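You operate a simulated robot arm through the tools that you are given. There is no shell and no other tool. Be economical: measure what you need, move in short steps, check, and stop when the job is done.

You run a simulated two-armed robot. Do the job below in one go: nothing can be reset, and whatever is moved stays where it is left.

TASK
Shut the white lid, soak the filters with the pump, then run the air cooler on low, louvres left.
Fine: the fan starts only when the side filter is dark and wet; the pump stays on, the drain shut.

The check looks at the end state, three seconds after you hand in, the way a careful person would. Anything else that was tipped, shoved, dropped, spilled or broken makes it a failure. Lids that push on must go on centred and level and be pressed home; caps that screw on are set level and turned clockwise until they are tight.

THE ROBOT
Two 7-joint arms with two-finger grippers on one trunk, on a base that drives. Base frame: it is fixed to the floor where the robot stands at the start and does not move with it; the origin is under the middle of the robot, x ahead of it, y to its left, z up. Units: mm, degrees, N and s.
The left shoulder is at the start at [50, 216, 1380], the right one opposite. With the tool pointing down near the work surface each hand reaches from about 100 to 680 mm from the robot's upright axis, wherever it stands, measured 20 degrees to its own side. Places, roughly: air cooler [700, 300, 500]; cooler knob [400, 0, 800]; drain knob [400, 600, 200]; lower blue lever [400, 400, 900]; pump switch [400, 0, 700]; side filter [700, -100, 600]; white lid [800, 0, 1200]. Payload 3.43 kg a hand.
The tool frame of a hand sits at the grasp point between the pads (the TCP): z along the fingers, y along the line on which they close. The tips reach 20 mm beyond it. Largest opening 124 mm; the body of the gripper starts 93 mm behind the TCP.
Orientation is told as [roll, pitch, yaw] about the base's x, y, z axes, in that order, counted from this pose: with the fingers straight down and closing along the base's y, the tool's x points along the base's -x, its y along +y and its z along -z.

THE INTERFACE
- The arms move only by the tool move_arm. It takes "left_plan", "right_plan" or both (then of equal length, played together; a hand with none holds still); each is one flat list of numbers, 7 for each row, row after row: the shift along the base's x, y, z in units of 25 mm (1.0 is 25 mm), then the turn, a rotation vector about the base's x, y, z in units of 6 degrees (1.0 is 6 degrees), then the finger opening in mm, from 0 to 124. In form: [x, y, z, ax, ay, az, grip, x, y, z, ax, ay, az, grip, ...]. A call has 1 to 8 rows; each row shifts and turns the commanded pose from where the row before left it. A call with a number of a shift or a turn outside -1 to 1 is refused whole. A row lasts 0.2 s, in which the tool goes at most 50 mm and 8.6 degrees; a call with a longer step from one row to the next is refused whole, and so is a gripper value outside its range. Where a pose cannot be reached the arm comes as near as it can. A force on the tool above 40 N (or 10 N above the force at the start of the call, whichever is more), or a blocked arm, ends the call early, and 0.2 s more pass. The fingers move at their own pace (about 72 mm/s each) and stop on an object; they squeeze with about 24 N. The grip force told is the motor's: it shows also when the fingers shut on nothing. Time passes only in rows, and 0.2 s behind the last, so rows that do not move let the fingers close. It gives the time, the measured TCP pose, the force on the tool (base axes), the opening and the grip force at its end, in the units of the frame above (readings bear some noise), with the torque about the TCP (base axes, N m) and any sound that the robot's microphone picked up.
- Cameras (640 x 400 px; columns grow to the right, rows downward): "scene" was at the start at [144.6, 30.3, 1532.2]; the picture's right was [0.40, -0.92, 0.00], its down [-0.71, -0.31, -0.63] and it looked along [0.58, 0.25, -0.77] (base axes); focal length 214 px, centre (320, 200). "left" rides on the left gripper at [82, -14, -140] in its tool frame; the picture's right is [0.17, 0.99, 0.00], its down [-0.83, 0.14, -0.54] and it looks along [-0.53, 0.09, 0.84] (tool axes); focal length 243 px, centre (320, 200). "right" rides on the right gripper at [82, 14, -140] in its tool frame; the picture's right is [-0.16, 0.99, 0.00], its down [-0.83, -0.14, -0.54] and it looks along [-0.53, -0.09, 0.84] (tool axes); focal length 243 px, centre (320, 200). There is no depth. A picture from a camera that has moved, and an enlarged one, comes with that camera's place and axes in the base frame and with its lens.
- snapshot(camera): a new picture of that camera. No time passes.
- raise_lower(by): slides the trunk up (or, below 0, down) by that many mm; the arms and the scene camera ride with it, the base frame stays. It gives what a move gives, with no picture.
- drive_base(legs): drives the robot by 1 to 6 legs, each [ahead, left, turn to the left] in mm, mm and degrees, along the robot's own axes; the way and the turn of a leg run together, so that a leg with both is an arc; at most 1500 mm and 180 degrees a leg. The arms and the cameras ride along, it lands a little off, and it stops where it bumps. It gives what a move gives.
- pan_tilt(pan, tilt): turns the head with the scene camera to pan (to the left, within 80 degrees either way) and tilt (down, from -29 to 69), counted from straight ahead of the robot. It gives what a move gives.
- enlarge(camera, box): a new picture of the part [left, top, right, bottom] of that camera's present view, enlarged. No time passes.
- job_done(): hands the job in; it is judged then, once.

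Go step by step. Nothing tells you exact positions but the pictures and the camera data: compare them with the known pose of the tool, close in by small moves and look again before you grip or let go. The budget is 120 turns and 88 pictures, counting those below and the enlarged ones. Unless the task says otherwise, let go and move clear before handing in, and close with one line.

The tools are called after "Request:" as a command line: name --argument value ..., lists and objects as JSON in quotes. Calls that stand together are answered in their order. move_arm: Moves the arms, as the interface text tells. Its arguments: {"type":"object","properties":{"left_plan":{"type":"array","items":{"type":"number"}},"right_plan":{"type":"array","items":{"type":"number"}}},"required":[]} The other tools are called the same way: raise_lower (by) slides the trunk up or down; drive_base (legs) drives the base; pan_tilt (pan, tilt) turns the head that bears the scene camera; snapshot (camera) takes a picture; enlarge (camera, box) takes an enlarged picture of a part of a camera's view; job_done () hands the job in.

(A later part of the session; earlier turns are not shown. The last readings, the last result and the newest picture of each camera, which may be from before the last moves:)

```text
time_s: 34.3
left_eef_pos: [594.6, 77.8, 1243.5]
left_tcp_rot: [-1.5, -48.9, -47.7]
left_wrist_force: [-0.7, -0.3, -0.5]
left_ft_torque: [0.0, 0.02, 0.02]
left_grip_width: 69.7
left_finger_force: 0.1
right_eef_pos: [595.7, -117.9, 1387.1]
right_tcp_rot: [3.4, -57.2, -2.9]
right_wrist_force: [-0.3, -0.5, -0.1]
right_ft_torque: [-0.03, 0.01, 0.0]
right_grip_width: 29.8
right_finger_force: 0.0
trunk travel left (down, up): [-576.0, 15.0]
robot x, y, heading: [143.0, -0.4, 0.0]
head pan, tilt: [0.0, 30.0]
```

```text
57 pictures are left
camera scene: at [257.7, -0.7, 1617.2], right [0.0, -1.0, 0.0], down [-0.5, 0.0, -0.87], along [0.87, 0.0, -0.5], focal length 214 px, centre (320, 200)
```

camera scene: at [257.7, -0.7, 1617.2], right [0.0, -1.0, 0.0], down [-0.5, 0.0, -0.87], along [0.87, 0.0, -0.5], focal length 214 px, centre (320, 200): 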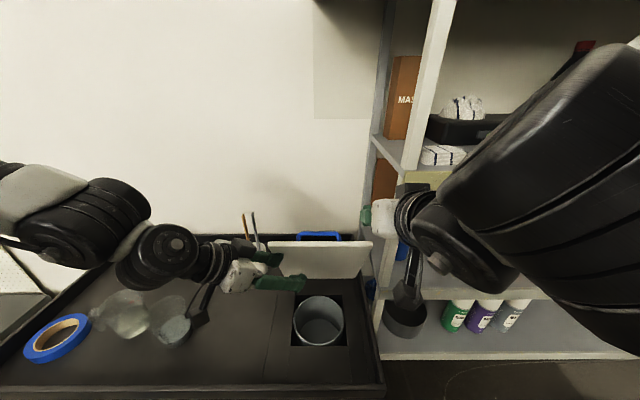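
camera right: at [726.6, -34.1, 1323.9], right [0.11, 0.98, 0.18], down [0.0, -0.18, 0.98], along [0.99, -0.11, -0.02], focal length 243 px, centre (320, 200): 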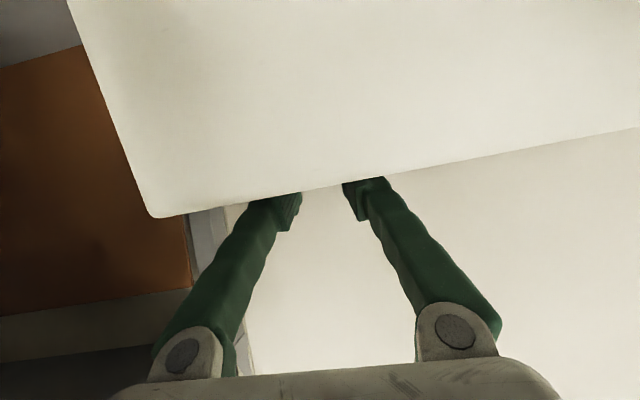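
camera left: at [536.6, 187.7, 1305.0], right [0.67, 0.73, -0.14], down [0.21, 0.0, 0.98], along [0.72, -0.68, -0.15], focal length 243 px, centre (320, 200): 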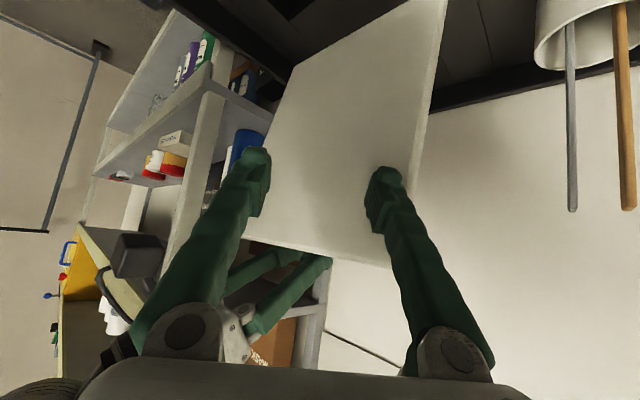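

The lid follows the fingers down smoothly. I'll keep lowering along the arc.

Request:
move_arm --left_plan '[-0.6, 0, -0.5, 0, 0, 0, 70, -0.6, 0, -0.5, 0, 0, 0, 70, -0.5, 0, -0.5, 0, 0, 0, 70, -0.5, 0, -0.5, 0, 0, 0, 70, -0.5, 0, -0.6, 0, 0, 0, 70, -0.5, 0, -0.6, 0, 0, 0, 70, -0.4, 0, -0.6, 0, 0, 0, 70]'

Request:
snapshot --camera "scene"

Request:
snapshot --camera "left"

```text
time_s: 35.9
left_eef_pos: [528.5, 71.9, 1140.3]
left_tcp_rot: [-1.4, -49.0, -47.8]
left_wrist_force: [-0.4, 0.7, -0.8]
left_ft_torque: [-0.03, 0.01, 0.05]
left_grip_width: 70.1
left_finger_force: 0.2
left hand out of reach, approached as far as the arm can: row 3, 4, 5, 6
right_eef_pos: [595.8, -117.7, 1386.5]
right_tcp_rot: [3.2, -57.1, -2.9]
right_wrist_force: [0.0, -0.2, 0.7]
right_ft_torque: [0.02, 0.02, 0.0]
right_grip_width: 29.9
right_finger_force: 0.0
trunk travel left (down, up): [-576.0, 15.0]
robot x, y, heading: [144.0, -0.1, -0.5]
head pan, tilt: [0.0, 30.0]
```

```text
56 pictures are left
camera scene: at [257.8, -0.4, 1617.2], right [0.0, -1.0, 0.0], down [-0.5, 0.0, -0.87], along [0.87, 0.0, -0.5], focal length 214 px, centre (320, 200)
```

scene: 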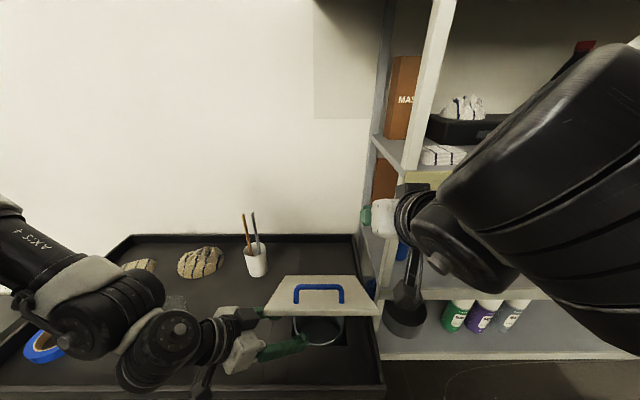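

```text
55 pictures are left
camera left: at [413.5, 181.3, 1170.6], right [0.67, 0.73, -0.14], down [0.21, 0.0, 0.98], along [0.71, -0.68, -0.15], focal length 243 px, centre (320, 200)
```

left: 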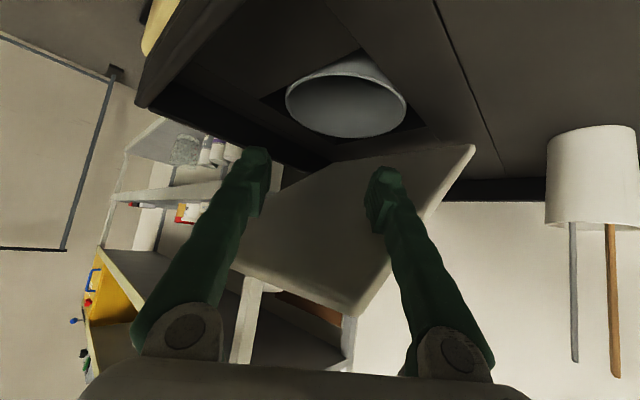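

The lid is at about 54° past upright, supported on the fingers. I'll continue down and back.

Request:
move_arm --left_plan '[-0.4, 0.1, -0.7, 0, 0, 0, 70, -0.4, 0.1, -0.7, 0, 0, 0, 70, -0.3, 0.1, -0.7, 0, 0, 0, 70]'

Request:
snapshot --camera "scene"

```text
time_s: 36.7
left_eef_pos: [509.9, 93.3, 1098.5]
left_tcp_rot: [-1.3, -48.8, -47.8]
left_wrist_force: [-0.7, 0.9, -2.4]
left_ft_torque: [-0.01, 0.11, 0.06]
left_grip_width: 69.8
left_finger_force: 0.0
left hand out of reach, approached as far as the arm can: row 2, 3
right_eef_pos: [594.7, -118.1, 1387.3]
right_tcp_rot: [3.3, -57.1, -2.9]
right_wrist_force: [0.1, 0.3, 0.4]
right_ft_torque: [-0.03, -0.01, -0.01]
right_grip_width: 29.8
right_finger_force: 0.0
trunk travel left (down, up): [-576.0, 15.0]
robot x, y, heading: [144.5, -1.7, -0.4]
head pan, tilt: [0.0, 30.0]
```

```text
54 pictures are left
camera scene: at [257.2, -0.5, 1617.3], right [0.0, -1.0, 0.0], down [-0.5, 0.0, -0.87], along [0.87, 0.0, -0.5], focal length 214 px, centre (320, 200)
```

scene: 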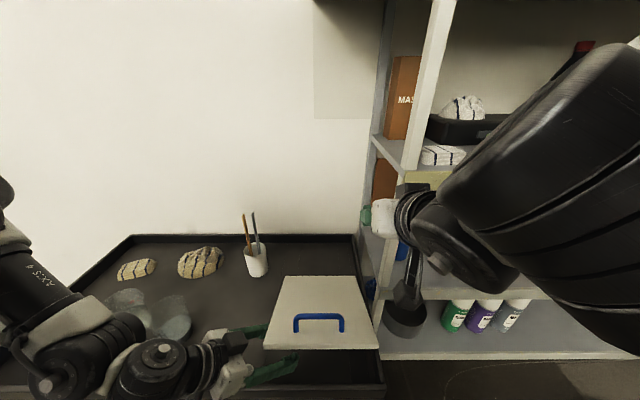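

The fingers now carry the lid near its front-left corner. The arm is near its inner limit, so I'll lower with the trunk.

Request:
raise_lower --by -40

Request:
snapshot --camera "scene"

Request:
snapshot --camera "left"

```text
time_s: 37.3
left_eef_pos: [509.2, 90.1, 1046.9]
left_tcp_rot: [-7.0, -46.8, -42.9]
left_wrist_force: [0.4, 0.2, -0.7]
left_ft_torque: [-0.05, -0.07, -0.05]
left_grip_width: 70.2
left_finger_force: 0.7
right_eef_pos: [611.8, -118.2, 1325.5]
right_tcp_rot: [2.9, -52.6, -2.6]
right_wrist_force: [-0.2, 0.8, 0.3]
right_ft_torque: [-0.01, 0.03, -0.01]
right_grip_width: 29.9
right_finger_force: 0.1
trunk travel left (down, up): [-550.0, 41.0]
robot x, y, heading: [139.9, 3.8, -0.3]
head pan, tilt: [0.0, 30.0]
stopped: the force on the tool passed its limit at 71 N (the readings are from after the stop); the commanded pose is now the measured one
```

```text
53 pictures are left
camera scene: at [294.2, 0.1, 1586.9], right [0.0, -1.0, 0.0], down [-0.5, 0.0, -0.86], along [0.86, 0.0, -0.5], focal length 214 px, centre (320, 200)
```

scene: 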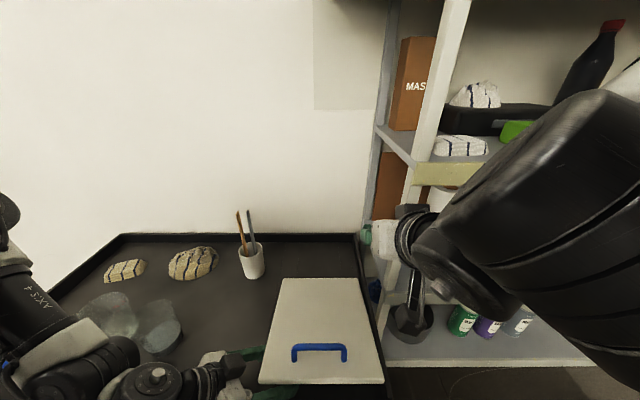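

```text
52 pictures are left
camera left: at [395.4, 199.6, 1084.0], right [0.65, 0.74, -0.2], down [0.28, 0.02, 0.96], along [0.71, -0.68, -0.19], focal length 243 px, centre (320, 200)
```

left: 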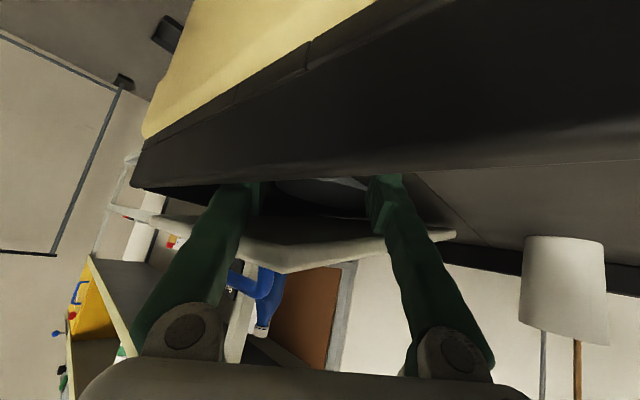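

The fingertips met the tray surface, so the lid is almost down. I'll draw the left hand back along its own finger axis so the lid settles.

Request:
move_arm --left_plan '[-0.3, 0.4, 0.3, 0, 0, 0, 70, -0.4, 0.6, 0.4, 0, 0, 0, 70, -0.4, 0.6, 0.3, 0, 0, 0, 70, -0.4, 0.8, 0.3, 0, 0, 0, 70, -0.4, 0.8, 0.3, 0, 0, 0, 70]'

Request:
snapshot --camera "scene"

Request:
snapshot --camera "left"

```text
time_s: 38.5
left_eef_pos: [512.0, 172.1, 1049.0]
left_tcp_rot: [-6.6, -47.2, -43.0]
left_wrist_force: [0.6, 0.2, 0.4]
left_ft_torque: [0.01, -0.05, -0.02]
left_grip_width: 70.1
left_finger_force: 0.1
left hand out of reach, approached as far as the arm can: row 1, 2, 3, 4, 5
right_eef_pos: [605.1, -117.1, 1328.9]
right_tcp_rot: [2.7, -53.0, -2.6]
right_wrist_force: [-0.8, -0.5, 0.1]
right_ft_torque: [-0.06, 0.02, 0.02]
right_grip_width: 30.0
right_finger_force: 0.0
trunk travel left (down, up): [-550.0, 41.0]
robot x, y, heading: [144.4, -2.6, 0.0]
head pan, tilt: [0.0, 30.0]
```

```text
51 pictures are left
camera scene: at [286.4, 1.2, 1588.6], right [0.0, -1.0, 0.0], down [-0.5, 0.0, -0.87], along [0.87, 0.0, -0.5], focal length 214 px, centre (320, 200)
```

scene: 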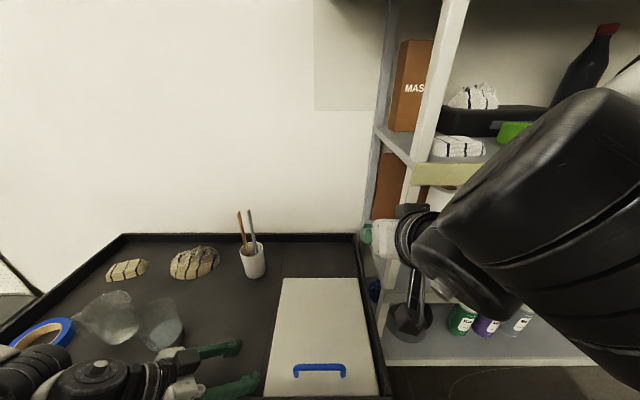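

```text
50 pictures are left
camera left: at [396.8, 281.3, 1085.9], right [0.65, 0.74, -0.2], down [0.27, 0.02, 0.96], along [0.71, -0.68, -0.19], focal length 243 px, centre (320, 200)
```

left: 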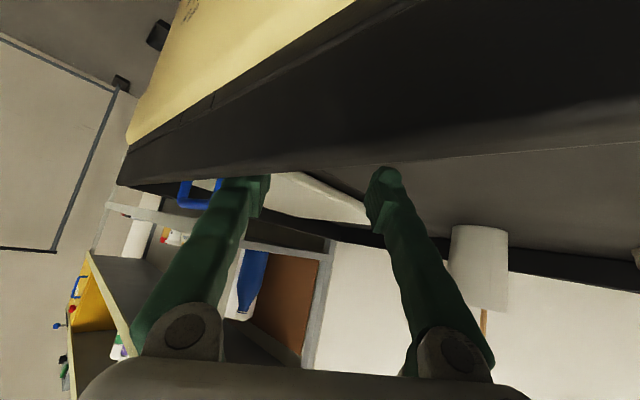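

The lid lies shut. I'll lift the left hand up and clear.

Request:
move_arm --left_plan '[0, 0, 1, 0, 0, 0, 70, 0, 0, 1, 0, 0, 0, 70, 0, 0, 1, 0, 0, 0, 70, 0, 0.5, 1, 0, 0, 0.5, 70, 0, 0.5, 1, 0, 0, 1, 70, 0, 0.5, 1, 0, 0, 1, 70, 0, 0.5, 1, 0, 0, 1, 70, 0, 0.5, 0.5, 0, 0, 1, 70]'

Request:
snapshot --camera "scene"

```text
time_s: 40.3
left_eef_pos: [629.4, 247.9, 1189.5]
left_tcp_rot: [-6.7, -47.1, -16.1]
left_wrist_force: [-0.2, 0.1, -0.3]
left_ft_torque: [0.02, 0.02, 0.03]
left_grip_width: 70.2
left_finger_force: 0.1
left hand out of reach, approached as far as the arm can: row 1, 2, 3, 4, 5, 6, 7, 8
right_eef_pos: [606.6, -120.3, 1328.8]
right_tcp_rot: [3.0, -53.0, -2.6]
right_wrist_force: [0.6, -0.2, -0.2]
right_ft_torque: [0.03, 0.02, 0.03]
right_grip_width: 30.0
right_finger_force: 0.0
trunk travel left (down, up): [-550.0, 41.0]
robot x, y, heading: [138.6, 0.3, 0.0]
head pan, tilt: [0.0, 30.0]
```

```text
49 pictures are left
camera scene: at [287.7, -2.0, 1588.5], right [0.0, -1.0, 0.0], down [-0.5, 0.0, -0.87], along [0.87, 0.0, -0.5], focal length 214 px, centre (320, 200)
```

scene: 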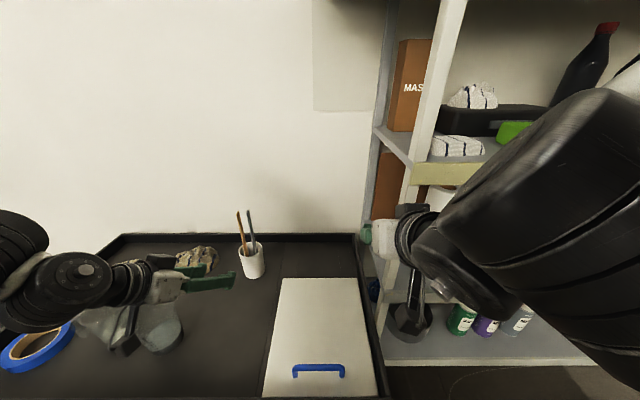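

The lid is shut. The left hand's camera hangs over the beakers, so I'll lift it straight up before anything else.

Request:
move_arm --left_plan '[0, 0, 1, 0, 0, 0, 70, 0, 0, 1, 0, 0, 0, 70, 0, 0, 1, 0, 0, 0, 70, 0, 0.3, 1, 0, 0, 0.5, 70, 0, 0.3, 1, 0, 0, 1, 70, 0, 0.3, 0.5, 0, 0, 1, 70]'

Request:
drive_base --legs '[[-250, 0, 0]]'

Request:
pan_tilt --pan 10 --tilt 45

Request:
snapshot --camera "scene"

```text
time_s: 41.7
left_eef_pos: [636.8, 275.7, 1327.7]
left_tcp_rot: [-6.7, -47.1, -1.2]
left_wrist_force: [-0.2, -0.6, 0.0]
left_ft_torque: [0.03, -0.01, 0.0]
left_grip_width: 70.0
left_finger_force: 0.1
left hand out of reach, approached as far as the arm can: row 1, 6
right_eef_pos: [607.3, -118.3, 1329.3]
right_tcp_rot: [2.9, -52.9, -2.7]
right_wrist_force: [0.1, -0.3, 0.5]
right_ft_torque: [0.01, -0.02, 0.0]
right_grip_width: 29.7
right_finger_force: 0.1
trunk travel left (down, up): [-550.0, 41.0]
robot x, y, heading: [142.5, -5.3, -0.0]
head pan, tilt: [0.0, 30.0]
```

```text
time_s: 43.8
left_eef_pos: [389.7, 277.3, 1326.9]
left_tcp_rot: [-6.8, -46.9, -1.4]
left_wrist_force: [-0.2, -0.3, -0.8]
left_ft_torque: [0.0, 0.02, -0.03]
left_grip_width: 70.0
left_finger_force: 0.0
right_eef_pos: [359.4, -120.1, 1328.1]
right_tcp_rot: [2.9, -52.8, -2.8]
right_wrist_force: [-0.7, 0.2, -0.7]
right_ft_torque: [-0.01, -0.02, -0.02]
right_grip_width: 30.0
right_finger_force: 0.0
trunk travel left (down, up): [-550.0, 41.0]
robot x, y, heading: [-107.8, 0.5, -0.5]
head pan, tilt: [0.0, 30.0]
```

```text
time_s: 44.6
left_eef_pos: [386.5, 277.0, 1328.5]
left_tcp_rot: [-6.9, -47.2, -1.4]
left_wrist_force: [0.1, 0.9, 0.4]
left_ft_torque: [0.01, 0.03, 0.03]
left_grip_width: 69.9
left_finger_force: 0.0
right_eef_pos: [357.5, -118.6, 1330.1]
right_tcp_rot: [2.9, -53.0, -2.8]
right_wrist_force: [0.6, 0.2, 1.0]
right_ft_torque: [-0.03, 0.0, 0.0]
right_grip_width: 30.1
right_finger_force: 0.2
trunk travel left (down, up): [-550.0, 41.0]
robot x, y, heading: [-108.9, -1.7, -0.2]
head pan, tilt: [10.0, 45.0]
```

```text
48 pictures are left
camera scene: at [27.1, 14.0, 1566.0], right [0.17, -0.99, 0.0], down [-0.7, -0.12, -0.71], along [0.7, 0.12, -0.71], focal length 214 px, centre (320, 200)
```

scene: 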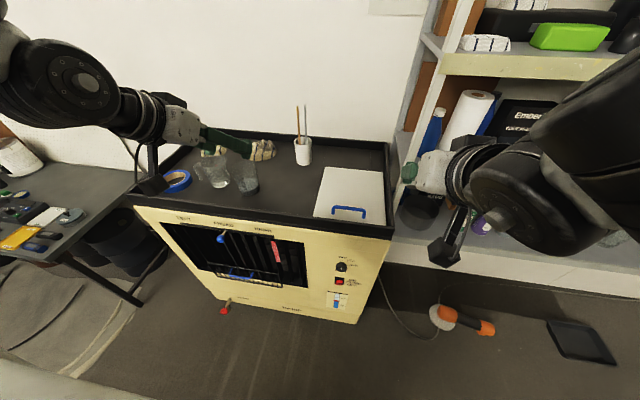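

The lid looks flat. Now I'll enlarge the front controls.

Request:
enlarge --camera "scene" --box '[300, 220, 400, 330]'

Request:
enlarge --camera "scene" --box '[130, 190, 330, 320]'

Request:
enlarge --camera "scene" --box '[290, 140, 410, 250]'

```text
3.64 times, centred on (350, 275) of scene
camera zoom: at [27.1, 14.0, 1566.0], right [0.17, -0.99, 0.0], down [-0.7, -0.12, -0.71], along [0.7, 0.12, -0.71], focal length 780 px, centre (211, -73)
```

zoom: 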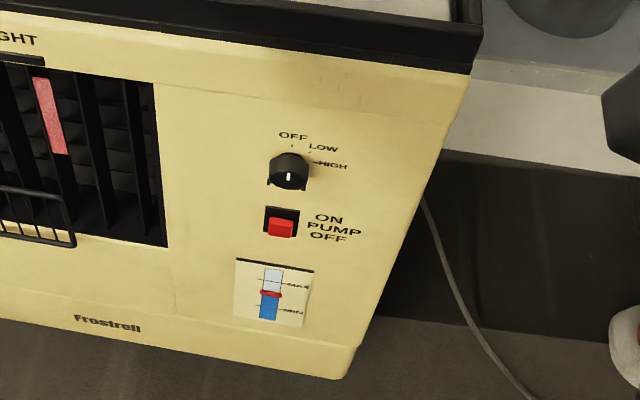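

```text
3.08 times, centred on (230, 255) of scene
camera zoom: at [27.1, 14.0, 1566.0], right [0.17, -0.99, 0.0], down [-0.7, -0.12, -0.71], along [0.7, 0.12, -0.71], focal length 660 px, centre (597, 31)
```

zoom: 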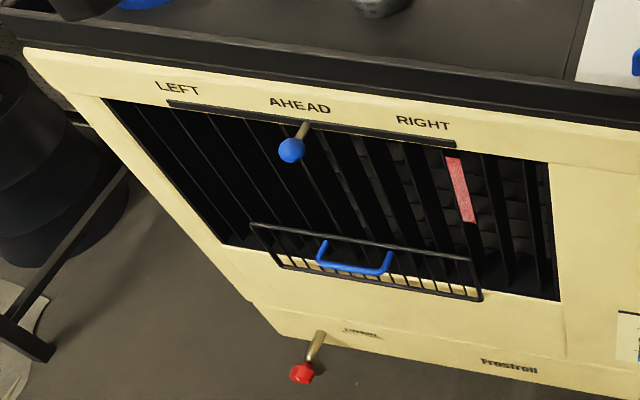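

```text
3.64 times, centred on (350, 195) of scene
camera zoom: at [27.1, 14.0, 1566.0], right [0.17, -0.99, 0.0], down [-0.7, -0.12, -0.71], along [0.7, 0.12, -0.71], focal length 780 px, centre (211, 218)
```

zoom: 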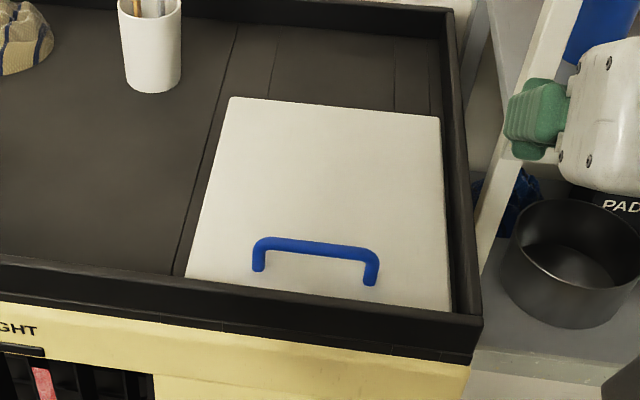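

I'm confident now: knob at about (426, −2, 811), pump switch at about (432, 0, 682), blue ball lever at about (393, 424, 948) standing at AHEAD. I'll back off a little, lower the trunk to work height and look again.

Request:
drive_base --legs '[[-130, 0, 0]]'

Request:
raise_lower --by -380

Request:
pan_tilt --pan 15 --tilt 30

Request:
snapshot --camera "scene"

```text
time_s: 46.0
left_eef_pos: [259.6, 276.6, 1326.0]
left_tcp_rot: [-6.8, -46.8, -1.3]
left_wrist_force: [0.3, -0.3, 0.0]
left_ft_torque: [-0.02, 0.0, -0.01]
left_grip_width: 70.1
left_finger_force: 0.0
right_eef_pos: [230.3, -117.9, 1327.5]
right_tcp_rot: [2.9, -52.8, -2.7]
right_wrist_force: [0.6, 0.4, -0.6]
right_ft_torque: [0.04, -0.05, 0.02]
right_grip_width: 30.0
right_finger_force: 0.0
trunk travel left (down, up): [-550.0, 41.0]
robot x, y, heading: [-235.0, 2.2, 0.1]
head pan, tilt: [10.0, 45.0]
```

```text
time_s: 49.7
left_eef_pos: [272.8, 277.3, 744.6]
left_tcp_rot: [-7.3, -20.7, -1.1]
left_wrist_force: [0.0, 0.5, 0.1]
left_ft_torque: [-0.01, -0.01, -0.03]
left_grip_width: 70.2
left_finger_force: 0.2
right_eef_pos: [247.7, -117.8, 757.9]
right_tcp_rot: [1.6, -26.6, -1.8]
right_wrist_force: [1.0, -0.7, -0.2]
right_ft_torque: [0.01, 0.0, 0.01]
right_grip_width: 30.1
right_finger_force: 0.1
trunk travel left (down, up): [-170.0, 421.0]
robot x, y, heading: [-236.4, 3.9, -0.0]
head pan, tilt: [10.0, 45.0]
```

```text
time_s: 50.5
left_eef_pos: [273.8, 277.0, 744.2]
left_tcp_rot: [-7.3, -20.7, -1.1]
left_wrist_force: [0.0, -1.2, -0.3]
left_ft_torque: [0.02, 0.01, 0.0]
left_grip_width: 70.0
left_finger_force: 0.1
right_eef_pos: [247.9, -117.1, 757.0]
right_tcp_rot: [1.6, -26.6, -1.9]
right_wrist_force: [0.1, 0.1, -0.4]
right_ft_torque: [0.02, 0.0, 0.01]
right_grip_width: 29.8
right_finger_force: 0.0
trunk travel left (down, up): [-170.0, 421.0]
robot x, y, heading: [-234.1, -4.1, -0.3]
head pan, tilt: [15.0, 30.0]
```

```text
44 pictures are left
camera scene: at [50.2, 23.3, 1177.2], right [0.26, -0.97, 0.0], down [-0.48, -0.13, -0.87], along [0.84, 0.22, -0.5], focal length 214 px, centre (320, 200)
```

scene: 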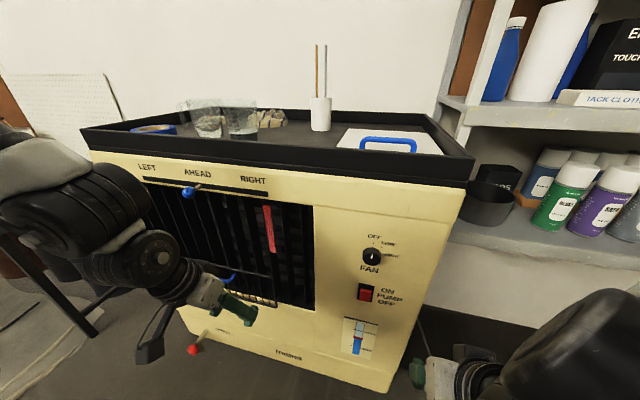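

The trunk leans as it lowers, but the view of the front is now very good. I'll enlarge the knob, the switch and the lever.

Request:
enlarge --camera "scene" --box '[330, 225, 420, 365]'

Request:
enlarge --camera "scene" --box '[120, 150, 320, 290]'

```text
2.86 times, centred on (375, 295) of scene
camera zoom: at [50.2, 23.3, 1177.2], right [0.26, -0.97, 0.0], down [-0.48, -0.13, -0.87], along [0.84, 0.22, -0.5], focal length 613 px, centre (163, -71)
```

zoom: 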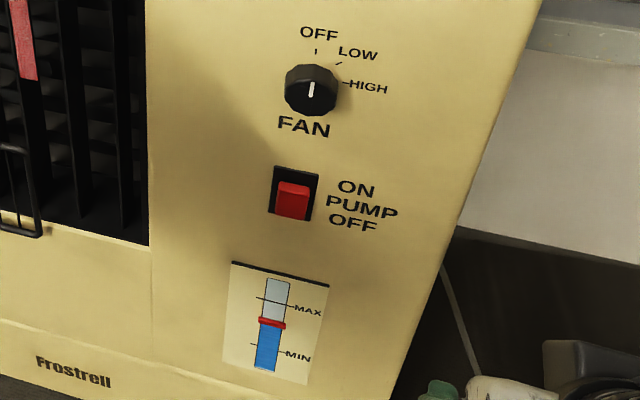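

```text
2.86 times, centred on (220, 220) of scene
camera zoom: at [50.2, 23.3, 1177.2], right [0.26, -0.97, 0.0], down [-0.48, -0.13, -0.87], along [0.84, 0.22, -0.5], focal length 613 px, centre (606, 143)
```

zoom: 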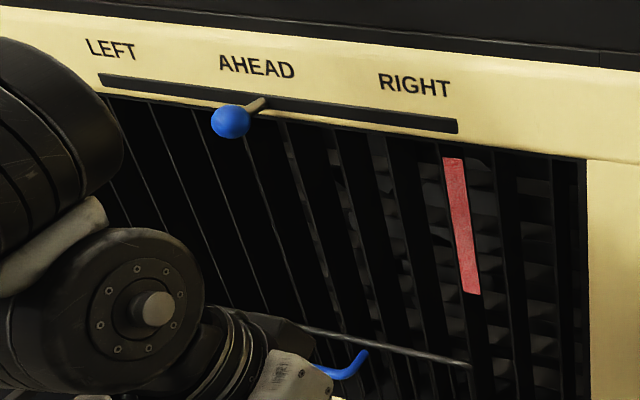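

The knob points at OFF and the lever is at AHEAD; the pump rocker state isn't clear. I'll point the right hand forward to look at the switch from close up.

Request:
move_arm --right_plan '[-0.3, 0.5, 0, 0, -1, 0, 0, -0.3, 0.5, 0, 0, -1, 0, 0, -0.3, 0.5, 0, 0, -1, 0, 0, -0.3, 0.5, 0, 0, -1, 0, 0, 0, 0.5, 0, 0, -1, 0, 0, 0, 0.5, 0, 0, -1, 0, 0, 0, 0.5, 0, 0, -1, 0, 0, 0, 0.5, 0, 0, -1, 0, 0]'

Request:
move_arm --right_plan '[0, 0.3, 0, 0, -1, 0, 0, 0, 0.3, 0, 0, -1, 0, 0, 0, 0, 0, 0, -0.6, 0, 0]'

Request:
snapshot --camera "right"

Request:
snapshot --camera "scene"

```text
time_s: 51.3
left_eef_pos: [274.3, 276.8, 743.7]
left_tcp_rot: [-7.3, -20.7, -1.1]
left_wrist_force: [0.2, 0.8, -1.3]
left_ft_torque: [-0.03, 0.01, -0.02]
left_grip_width: 70.3
left_finger_force: 0.1
right_eef_pos: [286.5, -113.7, 777.0]
right_tcp_rot: [12.9, -41.1, -22.6]
right_wrist_force: [-0.2, 0.2, -0.3]
right_ft_torque: [-0.02, 0.01, -0.02]
right_grip_width: 0.0
right_finger_force: 24.3
right hand out of reach, approached as far as the arm can: row 1, 2, 3, 4
trunk travel left (down, up): [-170.0, 421.0]
robot x, y, heading: [-234.1, -1.4, -0.2]
head pan, tilt: [15.0, 30.0]
stopped in row 4 (right hand): the arm was blocked; the commanded pose is now the measured one
```

```text
time_s: 51.8
left_eef_pos: [275.2, 276.9, 744.8]
left_tcp_rot: [-7.3, -20.7, -1.2]
left_wrist_force: [0.1, -0.1, 0.0]
left_ft_torque: [0.02, -0.01, 0.0]
left_grip_width: 70.2
left_finger_force: 0.0
right_eef_pos: [326.2, -143.5, 805.9]
right_tcp_rot: [29.5, -42.3, -45.9]
right_wrist_force: [0.7, -0.4, 0.8]
right_ft_torque: [-0.02, -0.03, 0.0]
right_grip_width: 0.0
right_finger_force: 24.2
right hand out of reach, approached as far as the arm can: row 1, 2
trunk travel left (down, up): [-170.0, 421.0]
robot x, y, heading: [-240.1, -1.1, -0.2]
head pan, tilt: [15.0, 30.0]
stopped in row 2 (right hand): the arm was blocked; the commanded pose is now the measured one
```

```text
41 pictures are left
camera right: at [181.7, -79.3, 846.7], right [0.47, 0.75, 0.47], down [-0.04, -0.52, 0.86], along [0.88, -0.42, -0.22], focal length 243 px, centre (320, 200)
```

right: 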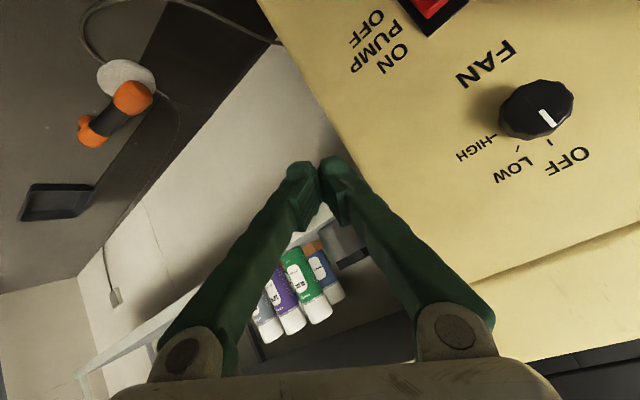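

```text
40 pictures are left
camera scene: at [50.0, 23.1, 1177.3], right [0.25, -0.97, 0.0], down [-0.48, -0.13, -0.87], along [0.84, 0.22, -0.5], focal length 214 px, centre (320, 200)
```

scene: 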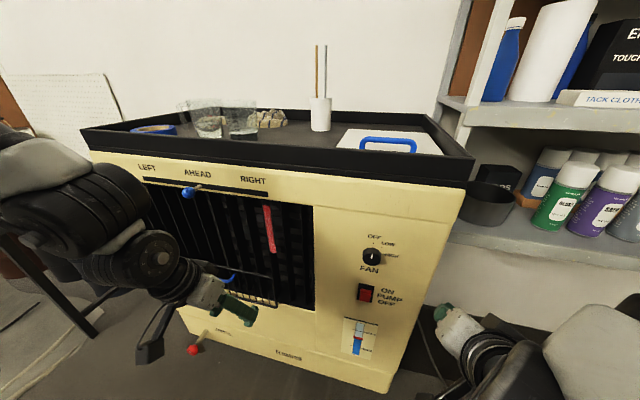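

The arm is cramped this close. I'll back the base off 200 mm, then square the hand to point straight forward.

Request:
drive_base --legs '[[-200, 0, 0]]'

Request:
move_arm --right_plan '[0.7, 0.7, 0, -0.611, -0.791, 0.322, 0, 0.7, 0.7, 0, -0.611, -0.791, 0.322, 0, 0.7, 0.7, 0, -0.611, -0.791, 0.322, 0, 0.7, 0.7, 0, -0.611, -0.791, 0.322, 0, 0.7, 0.7, 0, -0.611, -0.791, 0.322, 0, 0.7, 0.7, 0, -0.611, -0.791, 0.322, 0, 0.7, 0.7, 0, -0.611, -0.791, 0.322, 0, 0.7, 0.7, 0, -0.611, -0.791, 0.322, 0]'

Request:
snapshot --camera "right"

```text
time_s: 53.5
left_eef_pos: [105.1, 278.8, 743.6]
left_tcp_rot: [-7.3, -20.7, -1.0]
left_wrist_force: [0.2, 0.1, 0.9]
left_ft_torque: [0.0, -0.01, 0.0]
left_grip_width: 70.2
left_finger_force: 0.2
right_eef_pos: [156.5, -142.5, 807.7]
right_tcp_rot: [29.6, -42.1, -45.8]
right_wrist_force: [0.2, 0.2, 0.8]
right_ft_torque: [-0.01, -0.03, -0.01]
right_grip_width: 0.0
right_finger_force: 24.2
trunk travel left (down, up): [-170.0, 421.0]
robot x, y, heading: [-406.9, 0.4, -0.3]
head pan, tilt: [15.0, 30.0]
stopped in leg 1: the robot was blocked; the commanded pose is now the measured one
```

```text
time_s: 54.1
left_eef_pos: [104.5, 278.8, 745.0]
left_tcp_rot: [-7.3, -20.8, -1.0]
left_wrist_force: [0.0, 0.0, -0.2]
left_ft_torque: [0.0, -0.01, 0.04]
left_grip_width: 70.1
left_finger_force: 0.0
right_eef_pos: [219.1, -157.5, 829.5]
right_tcp_rot: [41.0, -45.3, -60.4]
right_wrist_force: [0.5, -0.6, -0.3]
right_ft_torque: [-0.01, -0.02, 0.01]
right_grip_width: 0.0
right_finger_force: 23.8
right hand out of reach, approached as far as the arm can: row 1
trunk travel left (down, up): [-170.0, 421.0]
robot x, y, heading: [-403.8, 3.8, 0.0]
head pan, tilt: [15.0, 30.0]
stopped in row 2 (right hand): the arm was blocked; the commanded pose is now the measured one
```

```text
39 pictures are left
camera right: at [79.7, -77.6, 853.7], right [0.48, 0.67, 0.57], down [-0.22, -0.54, 0.81], along [0.85, -0.51, -0.11], focal length 243 px, centre (320, 200)
```

right: 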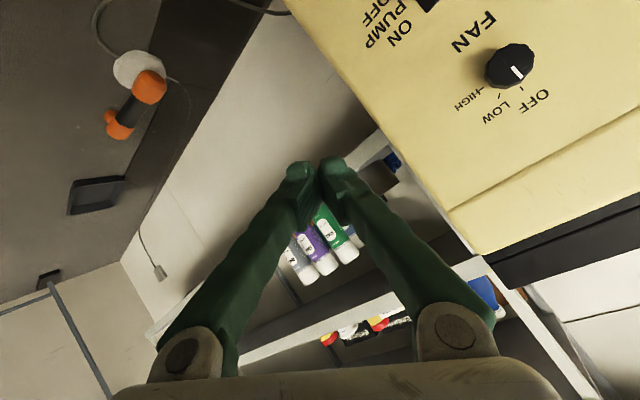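

The base met something behind (x≈−407), and the arm is folded near a joint limit. I'll first extend the hand forward without turning it.

Request:
move_arm --right_plan '[0.8, 0.3, -0.5, 0, 0, 0, 0, 0.8, 0.3, -0.5, 0, 0, 0, 0, 0.8, 0.3, -0.5, 0, 0, 0, 0, 0.8, 0.3, -0.5, 0, 0, 0, 0]'

Request:
move_arm --right_plan '[0, 0, 0, -0.4, 0, 1, 0, 0, 0, 0, -0.4, 0, 1, 0, 0, 0, 0, -0.4, 0, 1, 0, 0, 0, 0, -0.4, 0, 1, 0]'

Request:
snapshot --camera "scene"

```text
time_s: 55.1
left_eef_pos: [103.0, 278.7, 742.7]
left_tcp_rot: [-7.3, -20.7, -1.0]
left_wrist_force: [0.5, 0.5, -0.9]
left_ft_torque: [-0.01, -0.01, 0.03]
left_grip_width: 70.0
left_finger_force: 0.0
right_eef_pos: [299.0, -125.9, 779.0]
right_tcp_rot: [40.7, -45.5, -59.9]
right_wrist_force: [0.5, 0.3, -0.2]
right_ft_torque: [-0.01, 0.03, -0.02]
right_grip_width: 0.0
right_finger_force: 24.5
trunk travel left (down, up): [-170.0, 421.0]
robot x, y, heading: [-408.7, 3.2, 0.2]
head pan, tilt: [15.0, 30.0]
```

```text
time_s: 56.1
left_eef_pos: [105.2, 278.6, 743.4]
left_tcp_rot: [-7.3, -20.6, -1.0]
left_wrist_force: [-0.7, -0.4, 0.8]
left_ft_torque: [-0.04, 0.03, 0.0]
left_grip_width: 70.3
left_finger_force: 0.1
right_eef_pos: [299.4, -124.6, 778.7]
right_tcp_rot: [30.6, -52.1, -28.2]
right_wrist_force: [-0.2, 0.0, -0.3]
right_ft_torque: [-0.01, 0.03, 0.01]
right_grip_width: 0.1
right_finger_force: 24.2
trunk travel left (down, up): [-170.0, 421.0]
robot x, y, heading: [-404.7, 2.9, -0.0]
head pan, tilt: [15.0, 30.0]
```

```text
38 pictures are left
camera scene: at [-118.5, 24.6, 1176.5], right [0.26, -0.97, 0.0], down [-0.48, -0.13, -0.87], along [0.84, 0.22, -0.5], focal length 214 px, centre (320, 200)
```

scene: 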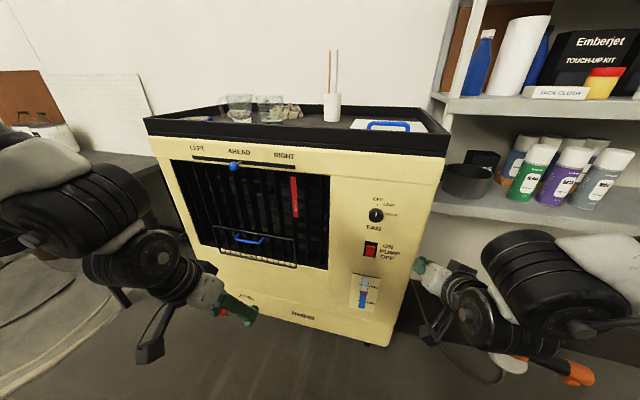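

The arm moves freely now. I'll square the hand forward and bring it in front of the switch column.

Request:
move_arm --right_plan '[0, 0.7, -0.2, -0.443, -0.787, -0.055, 0, 0, 0.7, -0.2, -0.443, -0.787, -0.055, 0, 0, 0.7, -0.2, -0.443, -0.787, -0.055, 0, 0, 0.7, -0.2, -0.443, -0.787, -0.055, 0, 0, 0.7, -0.2, -0.443, -0.787, -0.055, 0, 0, 0.7, -0.2, -0.443, -0.787, -0.055, 0, 0, 0.7, -0.2, -0.443, -0.787, -0.055, 0]'

Request:
snapshot --camera "right"

```text
time_s: 57.1
left_eef_pos: [105.5, 277.8, 746.0]
left_tcp_rot: [-7.2, -20.8, -1.1]
left_wrist_force: [0.2, -0.6, -0.2]
left_ft_torque: [-0.01, -0.02, 0.02]
left_grip_width: 69.9
left_finger_force: 0.0
right_eef_pos: [359.6, -203.4, 795.0]
right_tcp_rot: [47.0, -68.3, -61.5]
right_wrist_force: [-0.6, 0.3, 0.0]
right_ft_torque: [0.0, 0.0, 0.01]
right_grip_width: 0.0
right_finger_force: 24.2
right hand out of reach, approached as far as the arm can: row 4, 5
trunk travel left (down, up): [-170.0, 421.0]
robot x, y, heading: [-405.9, 3.7, -0.3]
head pan, tilt: [15.0, 30.0]
stopped in row 5 (right hand): the arm was blocked; the commanded pose is now the measured one
```

```text
37 pictures are left
camera right: at [217.2, -137.3, 757.6], right [0.3, 0.86, 0.42], down [-0.4, -0.28, 0.87], along [0.87, -0.43, 0.26], focal length 243 px, centre (320, 200)
```

right: 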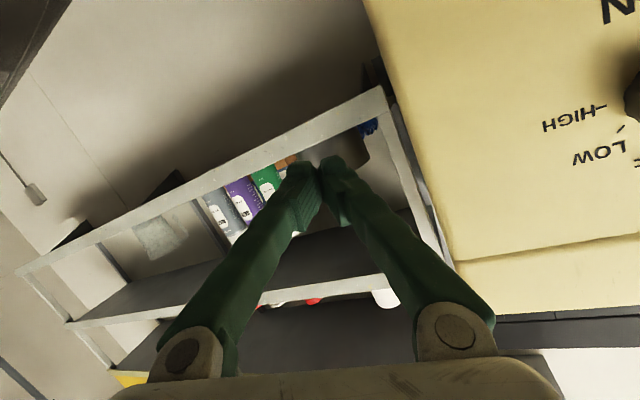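

The right hand can't work straight ahead across the middle. The robot must stand further left so the panel lies on its right side; I'll drive it 220 mm left.

Request:
drive_base --legs '[[20, 220, 0]]'

Request:
snapshot --camera "right"

```text
time_s: 60.7
left_eef_pos: [123.4, 500.8, 743.4]
left_tcp_rot: [-7.4, -20.7, -1.0]
left_wrist_force: [-0.1, 0.5, 0.5]
left_ft_torque: [0.0, -0.03, 0.0]
left_grip_width: 69.9
left_finger_force: 0.0
right_eef_pos: [379.0, 19.7, 794.5]
right_tcp_rot: [47.1, -68.5, -61.4]
right_wrist_force: [0.6, -0.2, -0.4]
right_ft_torque: [0.0, 0.01, 0.01]
right_grip_width: 0.1
right_finger_force: 24.4
trunk travel left (down, up): [-170.0, 421.0]
robot x, y, heading: [-387.3, 223.9, 0.0]
head pan, tilt: [15.0, 30.0]
```

```text
36 pictures are left
camera right: at [235.8, 85.2, 757.3], right [0.3, 0.86, 0.42], down [-0.4, -0.29, 0.87], along [0.87, -0.43, 0.26], focal length 243 px, centre (320, 200)
```

right: 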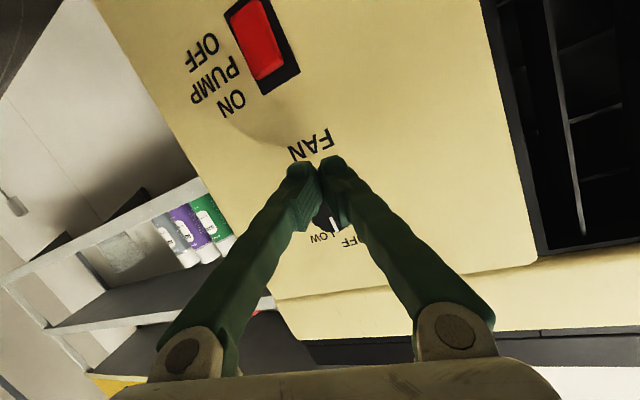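

The hand is near the panel now, with the knob just ahead of the fingertips. I'll enlarge the rocker.

Request:
enlarge --camera "right" --box '[180, 0, 340, 110]'

```text
3.64 times, centred on (260, 55) of right
camera zoom: at [235.8, 85.2, 757.3], right [0.3, 0.86, 0.42], down [-0.4, -0.29, 0.87], along [0.87, -0.43, 0.26], focal length 882 px, centre (538, 727)
```

zoom: 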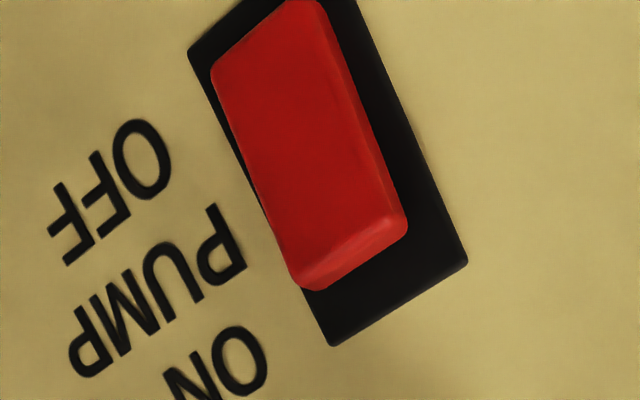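

The rocker's ON (upper) end stands proud, so the pump is off. I'll pull back, straighten the hand and drop to the switch height.

Request:
move_arm --right_plan '[-1, 0, 0, 0, 0, 0, 0, -1, 0, 0, 0, -0.61, 0.5, 0, 0, -0.2, -0.8, 0, -0.61, 0.5, 0, 0, -0.2, -1, 0, -0.61, 0.5, 0, 0, -0.2, -1, 0, -0.61, 0.5, 0, 0, 0, -1, 0, 0, 0, 0]'

Request:
snapshot --camera "right"

Request:
snapshot --camera "scene"

```text
time_s: 62.1
left_eef_pos: [124.1, 499.2, 744.4]
left_tcp_rot: [-7.3, -20.7, -1.0]
left_wrist_force: [0.1, -0.2, -0.9]
left_ft_torque: [0.04, 0.03, 0.0]
left_grip_width: 70.2
left_finger_force: 0.1
right_eef_pos: [395.4, 7.0, 732.6]
right_tcp_rot: [90.3, -72.3, -90.2]
right_wrist_force: [0.2, 0.2, -0.4]
right_ft_torque: [0.02, -0.02, 0.02]
right_grip_width: 0.0
right_finger_force: 23.9
right hand out of reach, approached as far as the arm can: row 1, 2, 3
trunk travel left (down, up): [-170.0, 421.0]
robot x, y, heading: [-387.2, 225.1, -0.0]
head pan, tilt: [15.0, 30.0]
```

```text
34 pictures are left
camera right: at [255.5, 44.6, 658.0], right [0.0, 0.89, 0.46], down [-0.54, -0.39, 0.75], along [0.84, -0.25, 0.48], focal length 243 px, centre (320, 200)
```

right: 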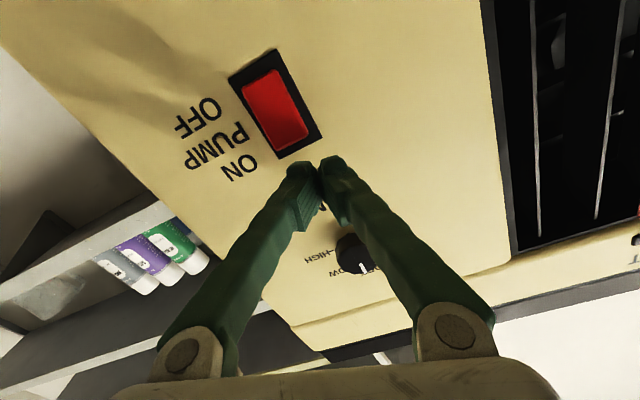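

```text
33 pictures are left
camera scene: at [-99.9, 245.4, 1177.2], right [0.26, -0.97, 0.0], down [-0.48, -0.13, -0.87], along [0.84, 0.22, -0.5], focal length 214 px, centre (320, 200)
```

scene: 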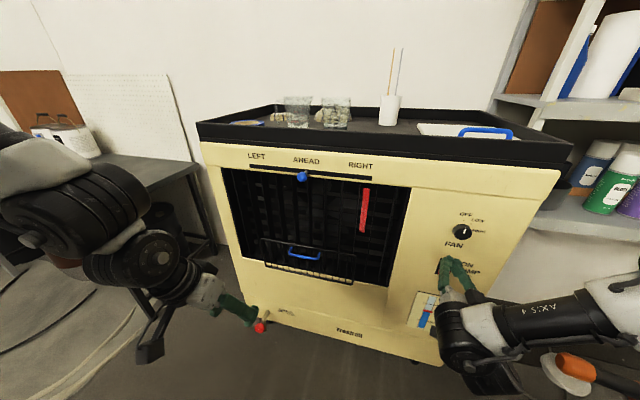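

The hand points straight at the panel just above the rocker. I'll drop to the rocker's upper end and press in gently.

Request:
move_arm --right_plan '[0, -0.1, -0.6, 0, 0, 0, 0, 0, -0.1, -0.6, 0, 0, 0, 0, 0.4, 0, 0, 0, 0, 0, 0, 0.4, 0, 0, 0, 0, 0, 0]'

Request:
snapshot --camera "right"

```text
time_s: 63.1
left_eef_pos: [123.8, 499.4, 745.4]
left_tcp_rot: [-7.5, -20.7, -0.9]
left_wrist_force: [0.4, -0.3, -0.2]
left_ft_torque: [-0.01, 0.0, 0.01]
left_grip_width: 70.4
left_finger_force: 0.0
right_eef_pos: [403.4, 6.3, 706.6]
right_tcp_rot: [90.6, -72.2, -90.6]
right_wrist_force: [0.0, 0.1, -0.7]
right_ft_torque: [0.0, -0.03, 0.0]
right_grip_width: 0.0
right_finger_force: 24.4
right hand out of reach, approached as far as the arm can: row 3, 4
trunk travel left (down, up): [-170.0, 421.0]
robot x, y, heading: [-388.3, 220.9, -0.3]
head pan, tilt: [15.0, 30.0]
```

```text
32 pictures are left
camera right: at [263.4, 43.2, 631.5], right [0.0, 0.89, 0.46], down [-0.54, -0.38, 0.75], along [0.84, -0.25, 0.48], focal length 243 px, centre (320, 200)
```

right: 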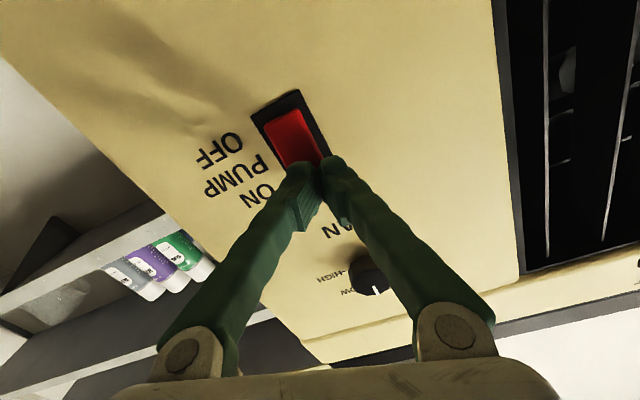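

The arm is at full stretch. I'll retract a bit, drive the base 60 mm nearer and then press.

Request:
move_arm --right_plan '[-0.8, 0, 0, 0, 0, 0, 0, -0.8, 0, 0, 0, 0, 0, 0, -0.8, 0, 0, 0, 0, 0, 0, -0.8, 0, 0, 0, 0, 0, 0]'

Request:
drive_base --legs '[[60, 0, 0]]'

```text
time_s: 64.1
left_eef_pos: [122.5, 500.7, 744.9]
left_tcp_rot: [-7.4, -20.9, -0.9]
left_wrist_force: [0.0, 0.1, 0.5]
left_ft_torque: [0.02, -0.01, 0.0]
left_grip_width: 70.1
left_finger_force: 0.2
right_eef_pos: [322.6, 5.4, 706.1]
right_tcp_rot: [90.4, -72.5, -90.4]
right_wrist_force: [-0.7, -0.3, -0.6]
right_ft_torque: [0.01, 0.05, 0.0]
right_grip_width: 0.0
right_finger_force: 24.4
trunk travel left (down, up): [-170.0, 421.0]
robot x, y, heading: [-386.9, 220.0, -0.0]
head pan, tilt: [15.0, 30.0]
```

```text
time_s: 65.1
left_eef_pos: [183.7, 500.1, 744.4]
left_tcp_rot: [-7.4, -20.8, -1.0]
left_wrist_force: [0.5, -0.3, 0.7]
left_ft_torque: [-0.01, 0.03, -0.01]
left_grip_width: 70.4
left_finger_force: 0.1
right_eef_pos: [383.2, 5.9, 704.7]
right_tcp_rot: [90.2, -72.4, -90.1]
right_wrist_force: [-0.2, -0.8, -0.2]
right_ft_torque: [0.02, -0.01, 0.04]
right_grip_width: 0.0
right_finger_force: 23.6
trunk travel left (down, up): [-170.0, 421.0]
robot x, y, heading: [-330.9, 222.7, 0.1]
head pan, tilt: [15.0, 30.0]
```

Now pressing the rocker's upper end.

Request:
move_arm --right_plan '[0.3, -0.15, -0.1, 0, 0, 0, 0, 0.3, 0, -0.1, 0, 0, 0, 0, 0.3, 0, 0, 0, 0, 0, 0, 0.2, 0, 0, 0, 0, 0, 0, 0.2, 0, 0, 0, 0, 0, 0, 0.2, 0, 0, 0, 0, 0, 0]'

Request:
snapshot --camera "right"

```text
time_s: 66.5
left_eef_pos: [182.7, 498.9, 746.4]
left_tcp_rot: [-7.5, -20.9, -1.1]
left_wrist_force: [-0.7, -0.1, 1.1]
left_ft_torque: [-0.04, 0.05, 0.03]
left_grip_width: 70.1
left_finger_force: 0.1
right_eef_pos: [412.2, 1.9, 700.8]
right_tcp_rot: [89.6, -72.2, -89.3]
right_wrist_force: [-21.5, -3.1, 13.3]
right_ft_torque: [-0.18, 0.07, -0.08]
right_grip_width: 0.1
right_finger_force: 24.5
trunk travel left (down, up): [-170.0, 421.0]
robot x, y, heading: [-325.3, 222.7, -0.2]
head pan, tilt: [15.0, 30.0]
stopped in row 6 (right hand): the force on the tool passed its limit at 48 N (the readings are from after the stop); the commanded pose is now the measured one
```

```text
31 pictures are left
camera right: at [271.9, 38.1, 627.3], right [0.0, 0.89, 0.46], down [-0.54, -0.39, 0.75], along [0.84, -0.24, 0.48], focal length 243 px, centre (320, 200)
```

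right: 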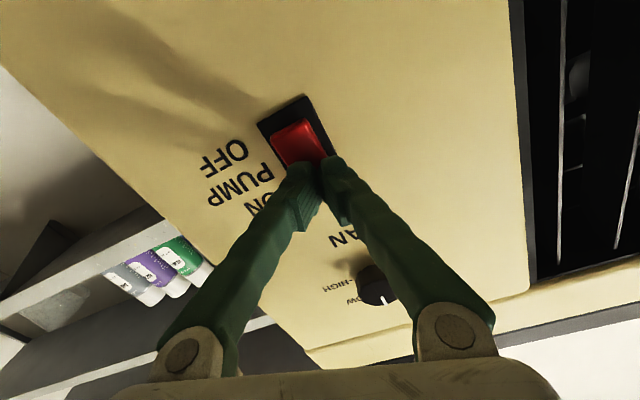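

The rocker face changed shading, which suggests it tipped. I'll withdraw and look.

Request:
move_arm --right_plan '[-0.8, 0, 0, 0, 0, 0, 0, -0.8, 0, 0.3, 0, 0, 0, 0, -0.8, 0, 0.5, 0, 0, 0, 0, 0, 0, 0.5, 0, 0, 0, 0]'

Request:
snapshot --camera "right"

Request:
enlarge --camera "right" --box '[180, 50, 380, 190]'

```text
time_s: 67.5
left_eef_pos: [183.4, 499.4, 744.6]
left_tcp_rot: [-7.5, -20.9, -1.1]
left_wrist_force: [-0.6, 0.3, 0.7]
left_ft_torque: [0.0, -0.01, 0.01]
left_grip_width: 70.0
left_finger_force: 0.0
right_eef_pos: [353.5, 3.0, 729.5]
right_tcp_rot: [88.7, -72.4, -88.8]
right_wrist_force: [-0.3, -0.5, -0.4]
right_ft_torque: [0.0, -0.02, -0.02]
right_grip_width: 0.3
right_finger_force: 24.2
trunk travel left (down, up): [-170.0, 421.0]
robot x, y, heading: [-329.6, 221.1, -0.2]
head pan, tilt: [15.0, 30.0]
```

```text
30 pictures are left
camera right: at [213.5, 38.5, 657.6], right [0.0, 0.89, 0.46], down [-0.53, -0.39, 0.75], along [0.85, -0.24, 0.47], focal length 243 px, centre (320, 200)
```

right: 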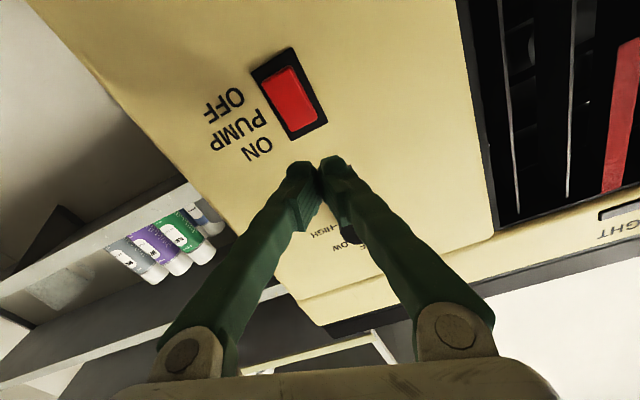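

```text
2.86 times, centred on (280, 120) of right
camera zoom: at [213.5, 38.5, 657.6], right [0.0, 0.89, 0.46], down [-0.53, -0.39, 0.75], along [0.85, -0.24, 0.47], focal length 693 px, centre (434, 429)
```

zoom: 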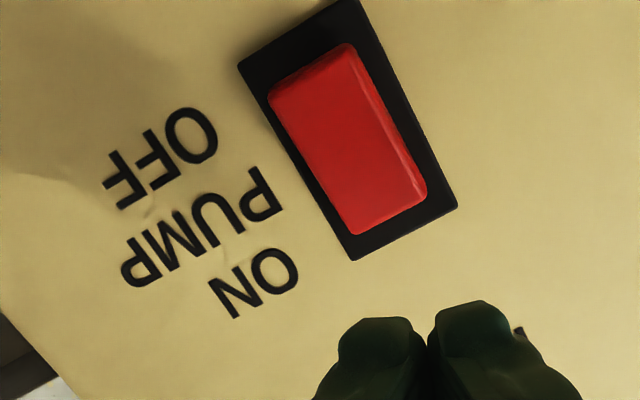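

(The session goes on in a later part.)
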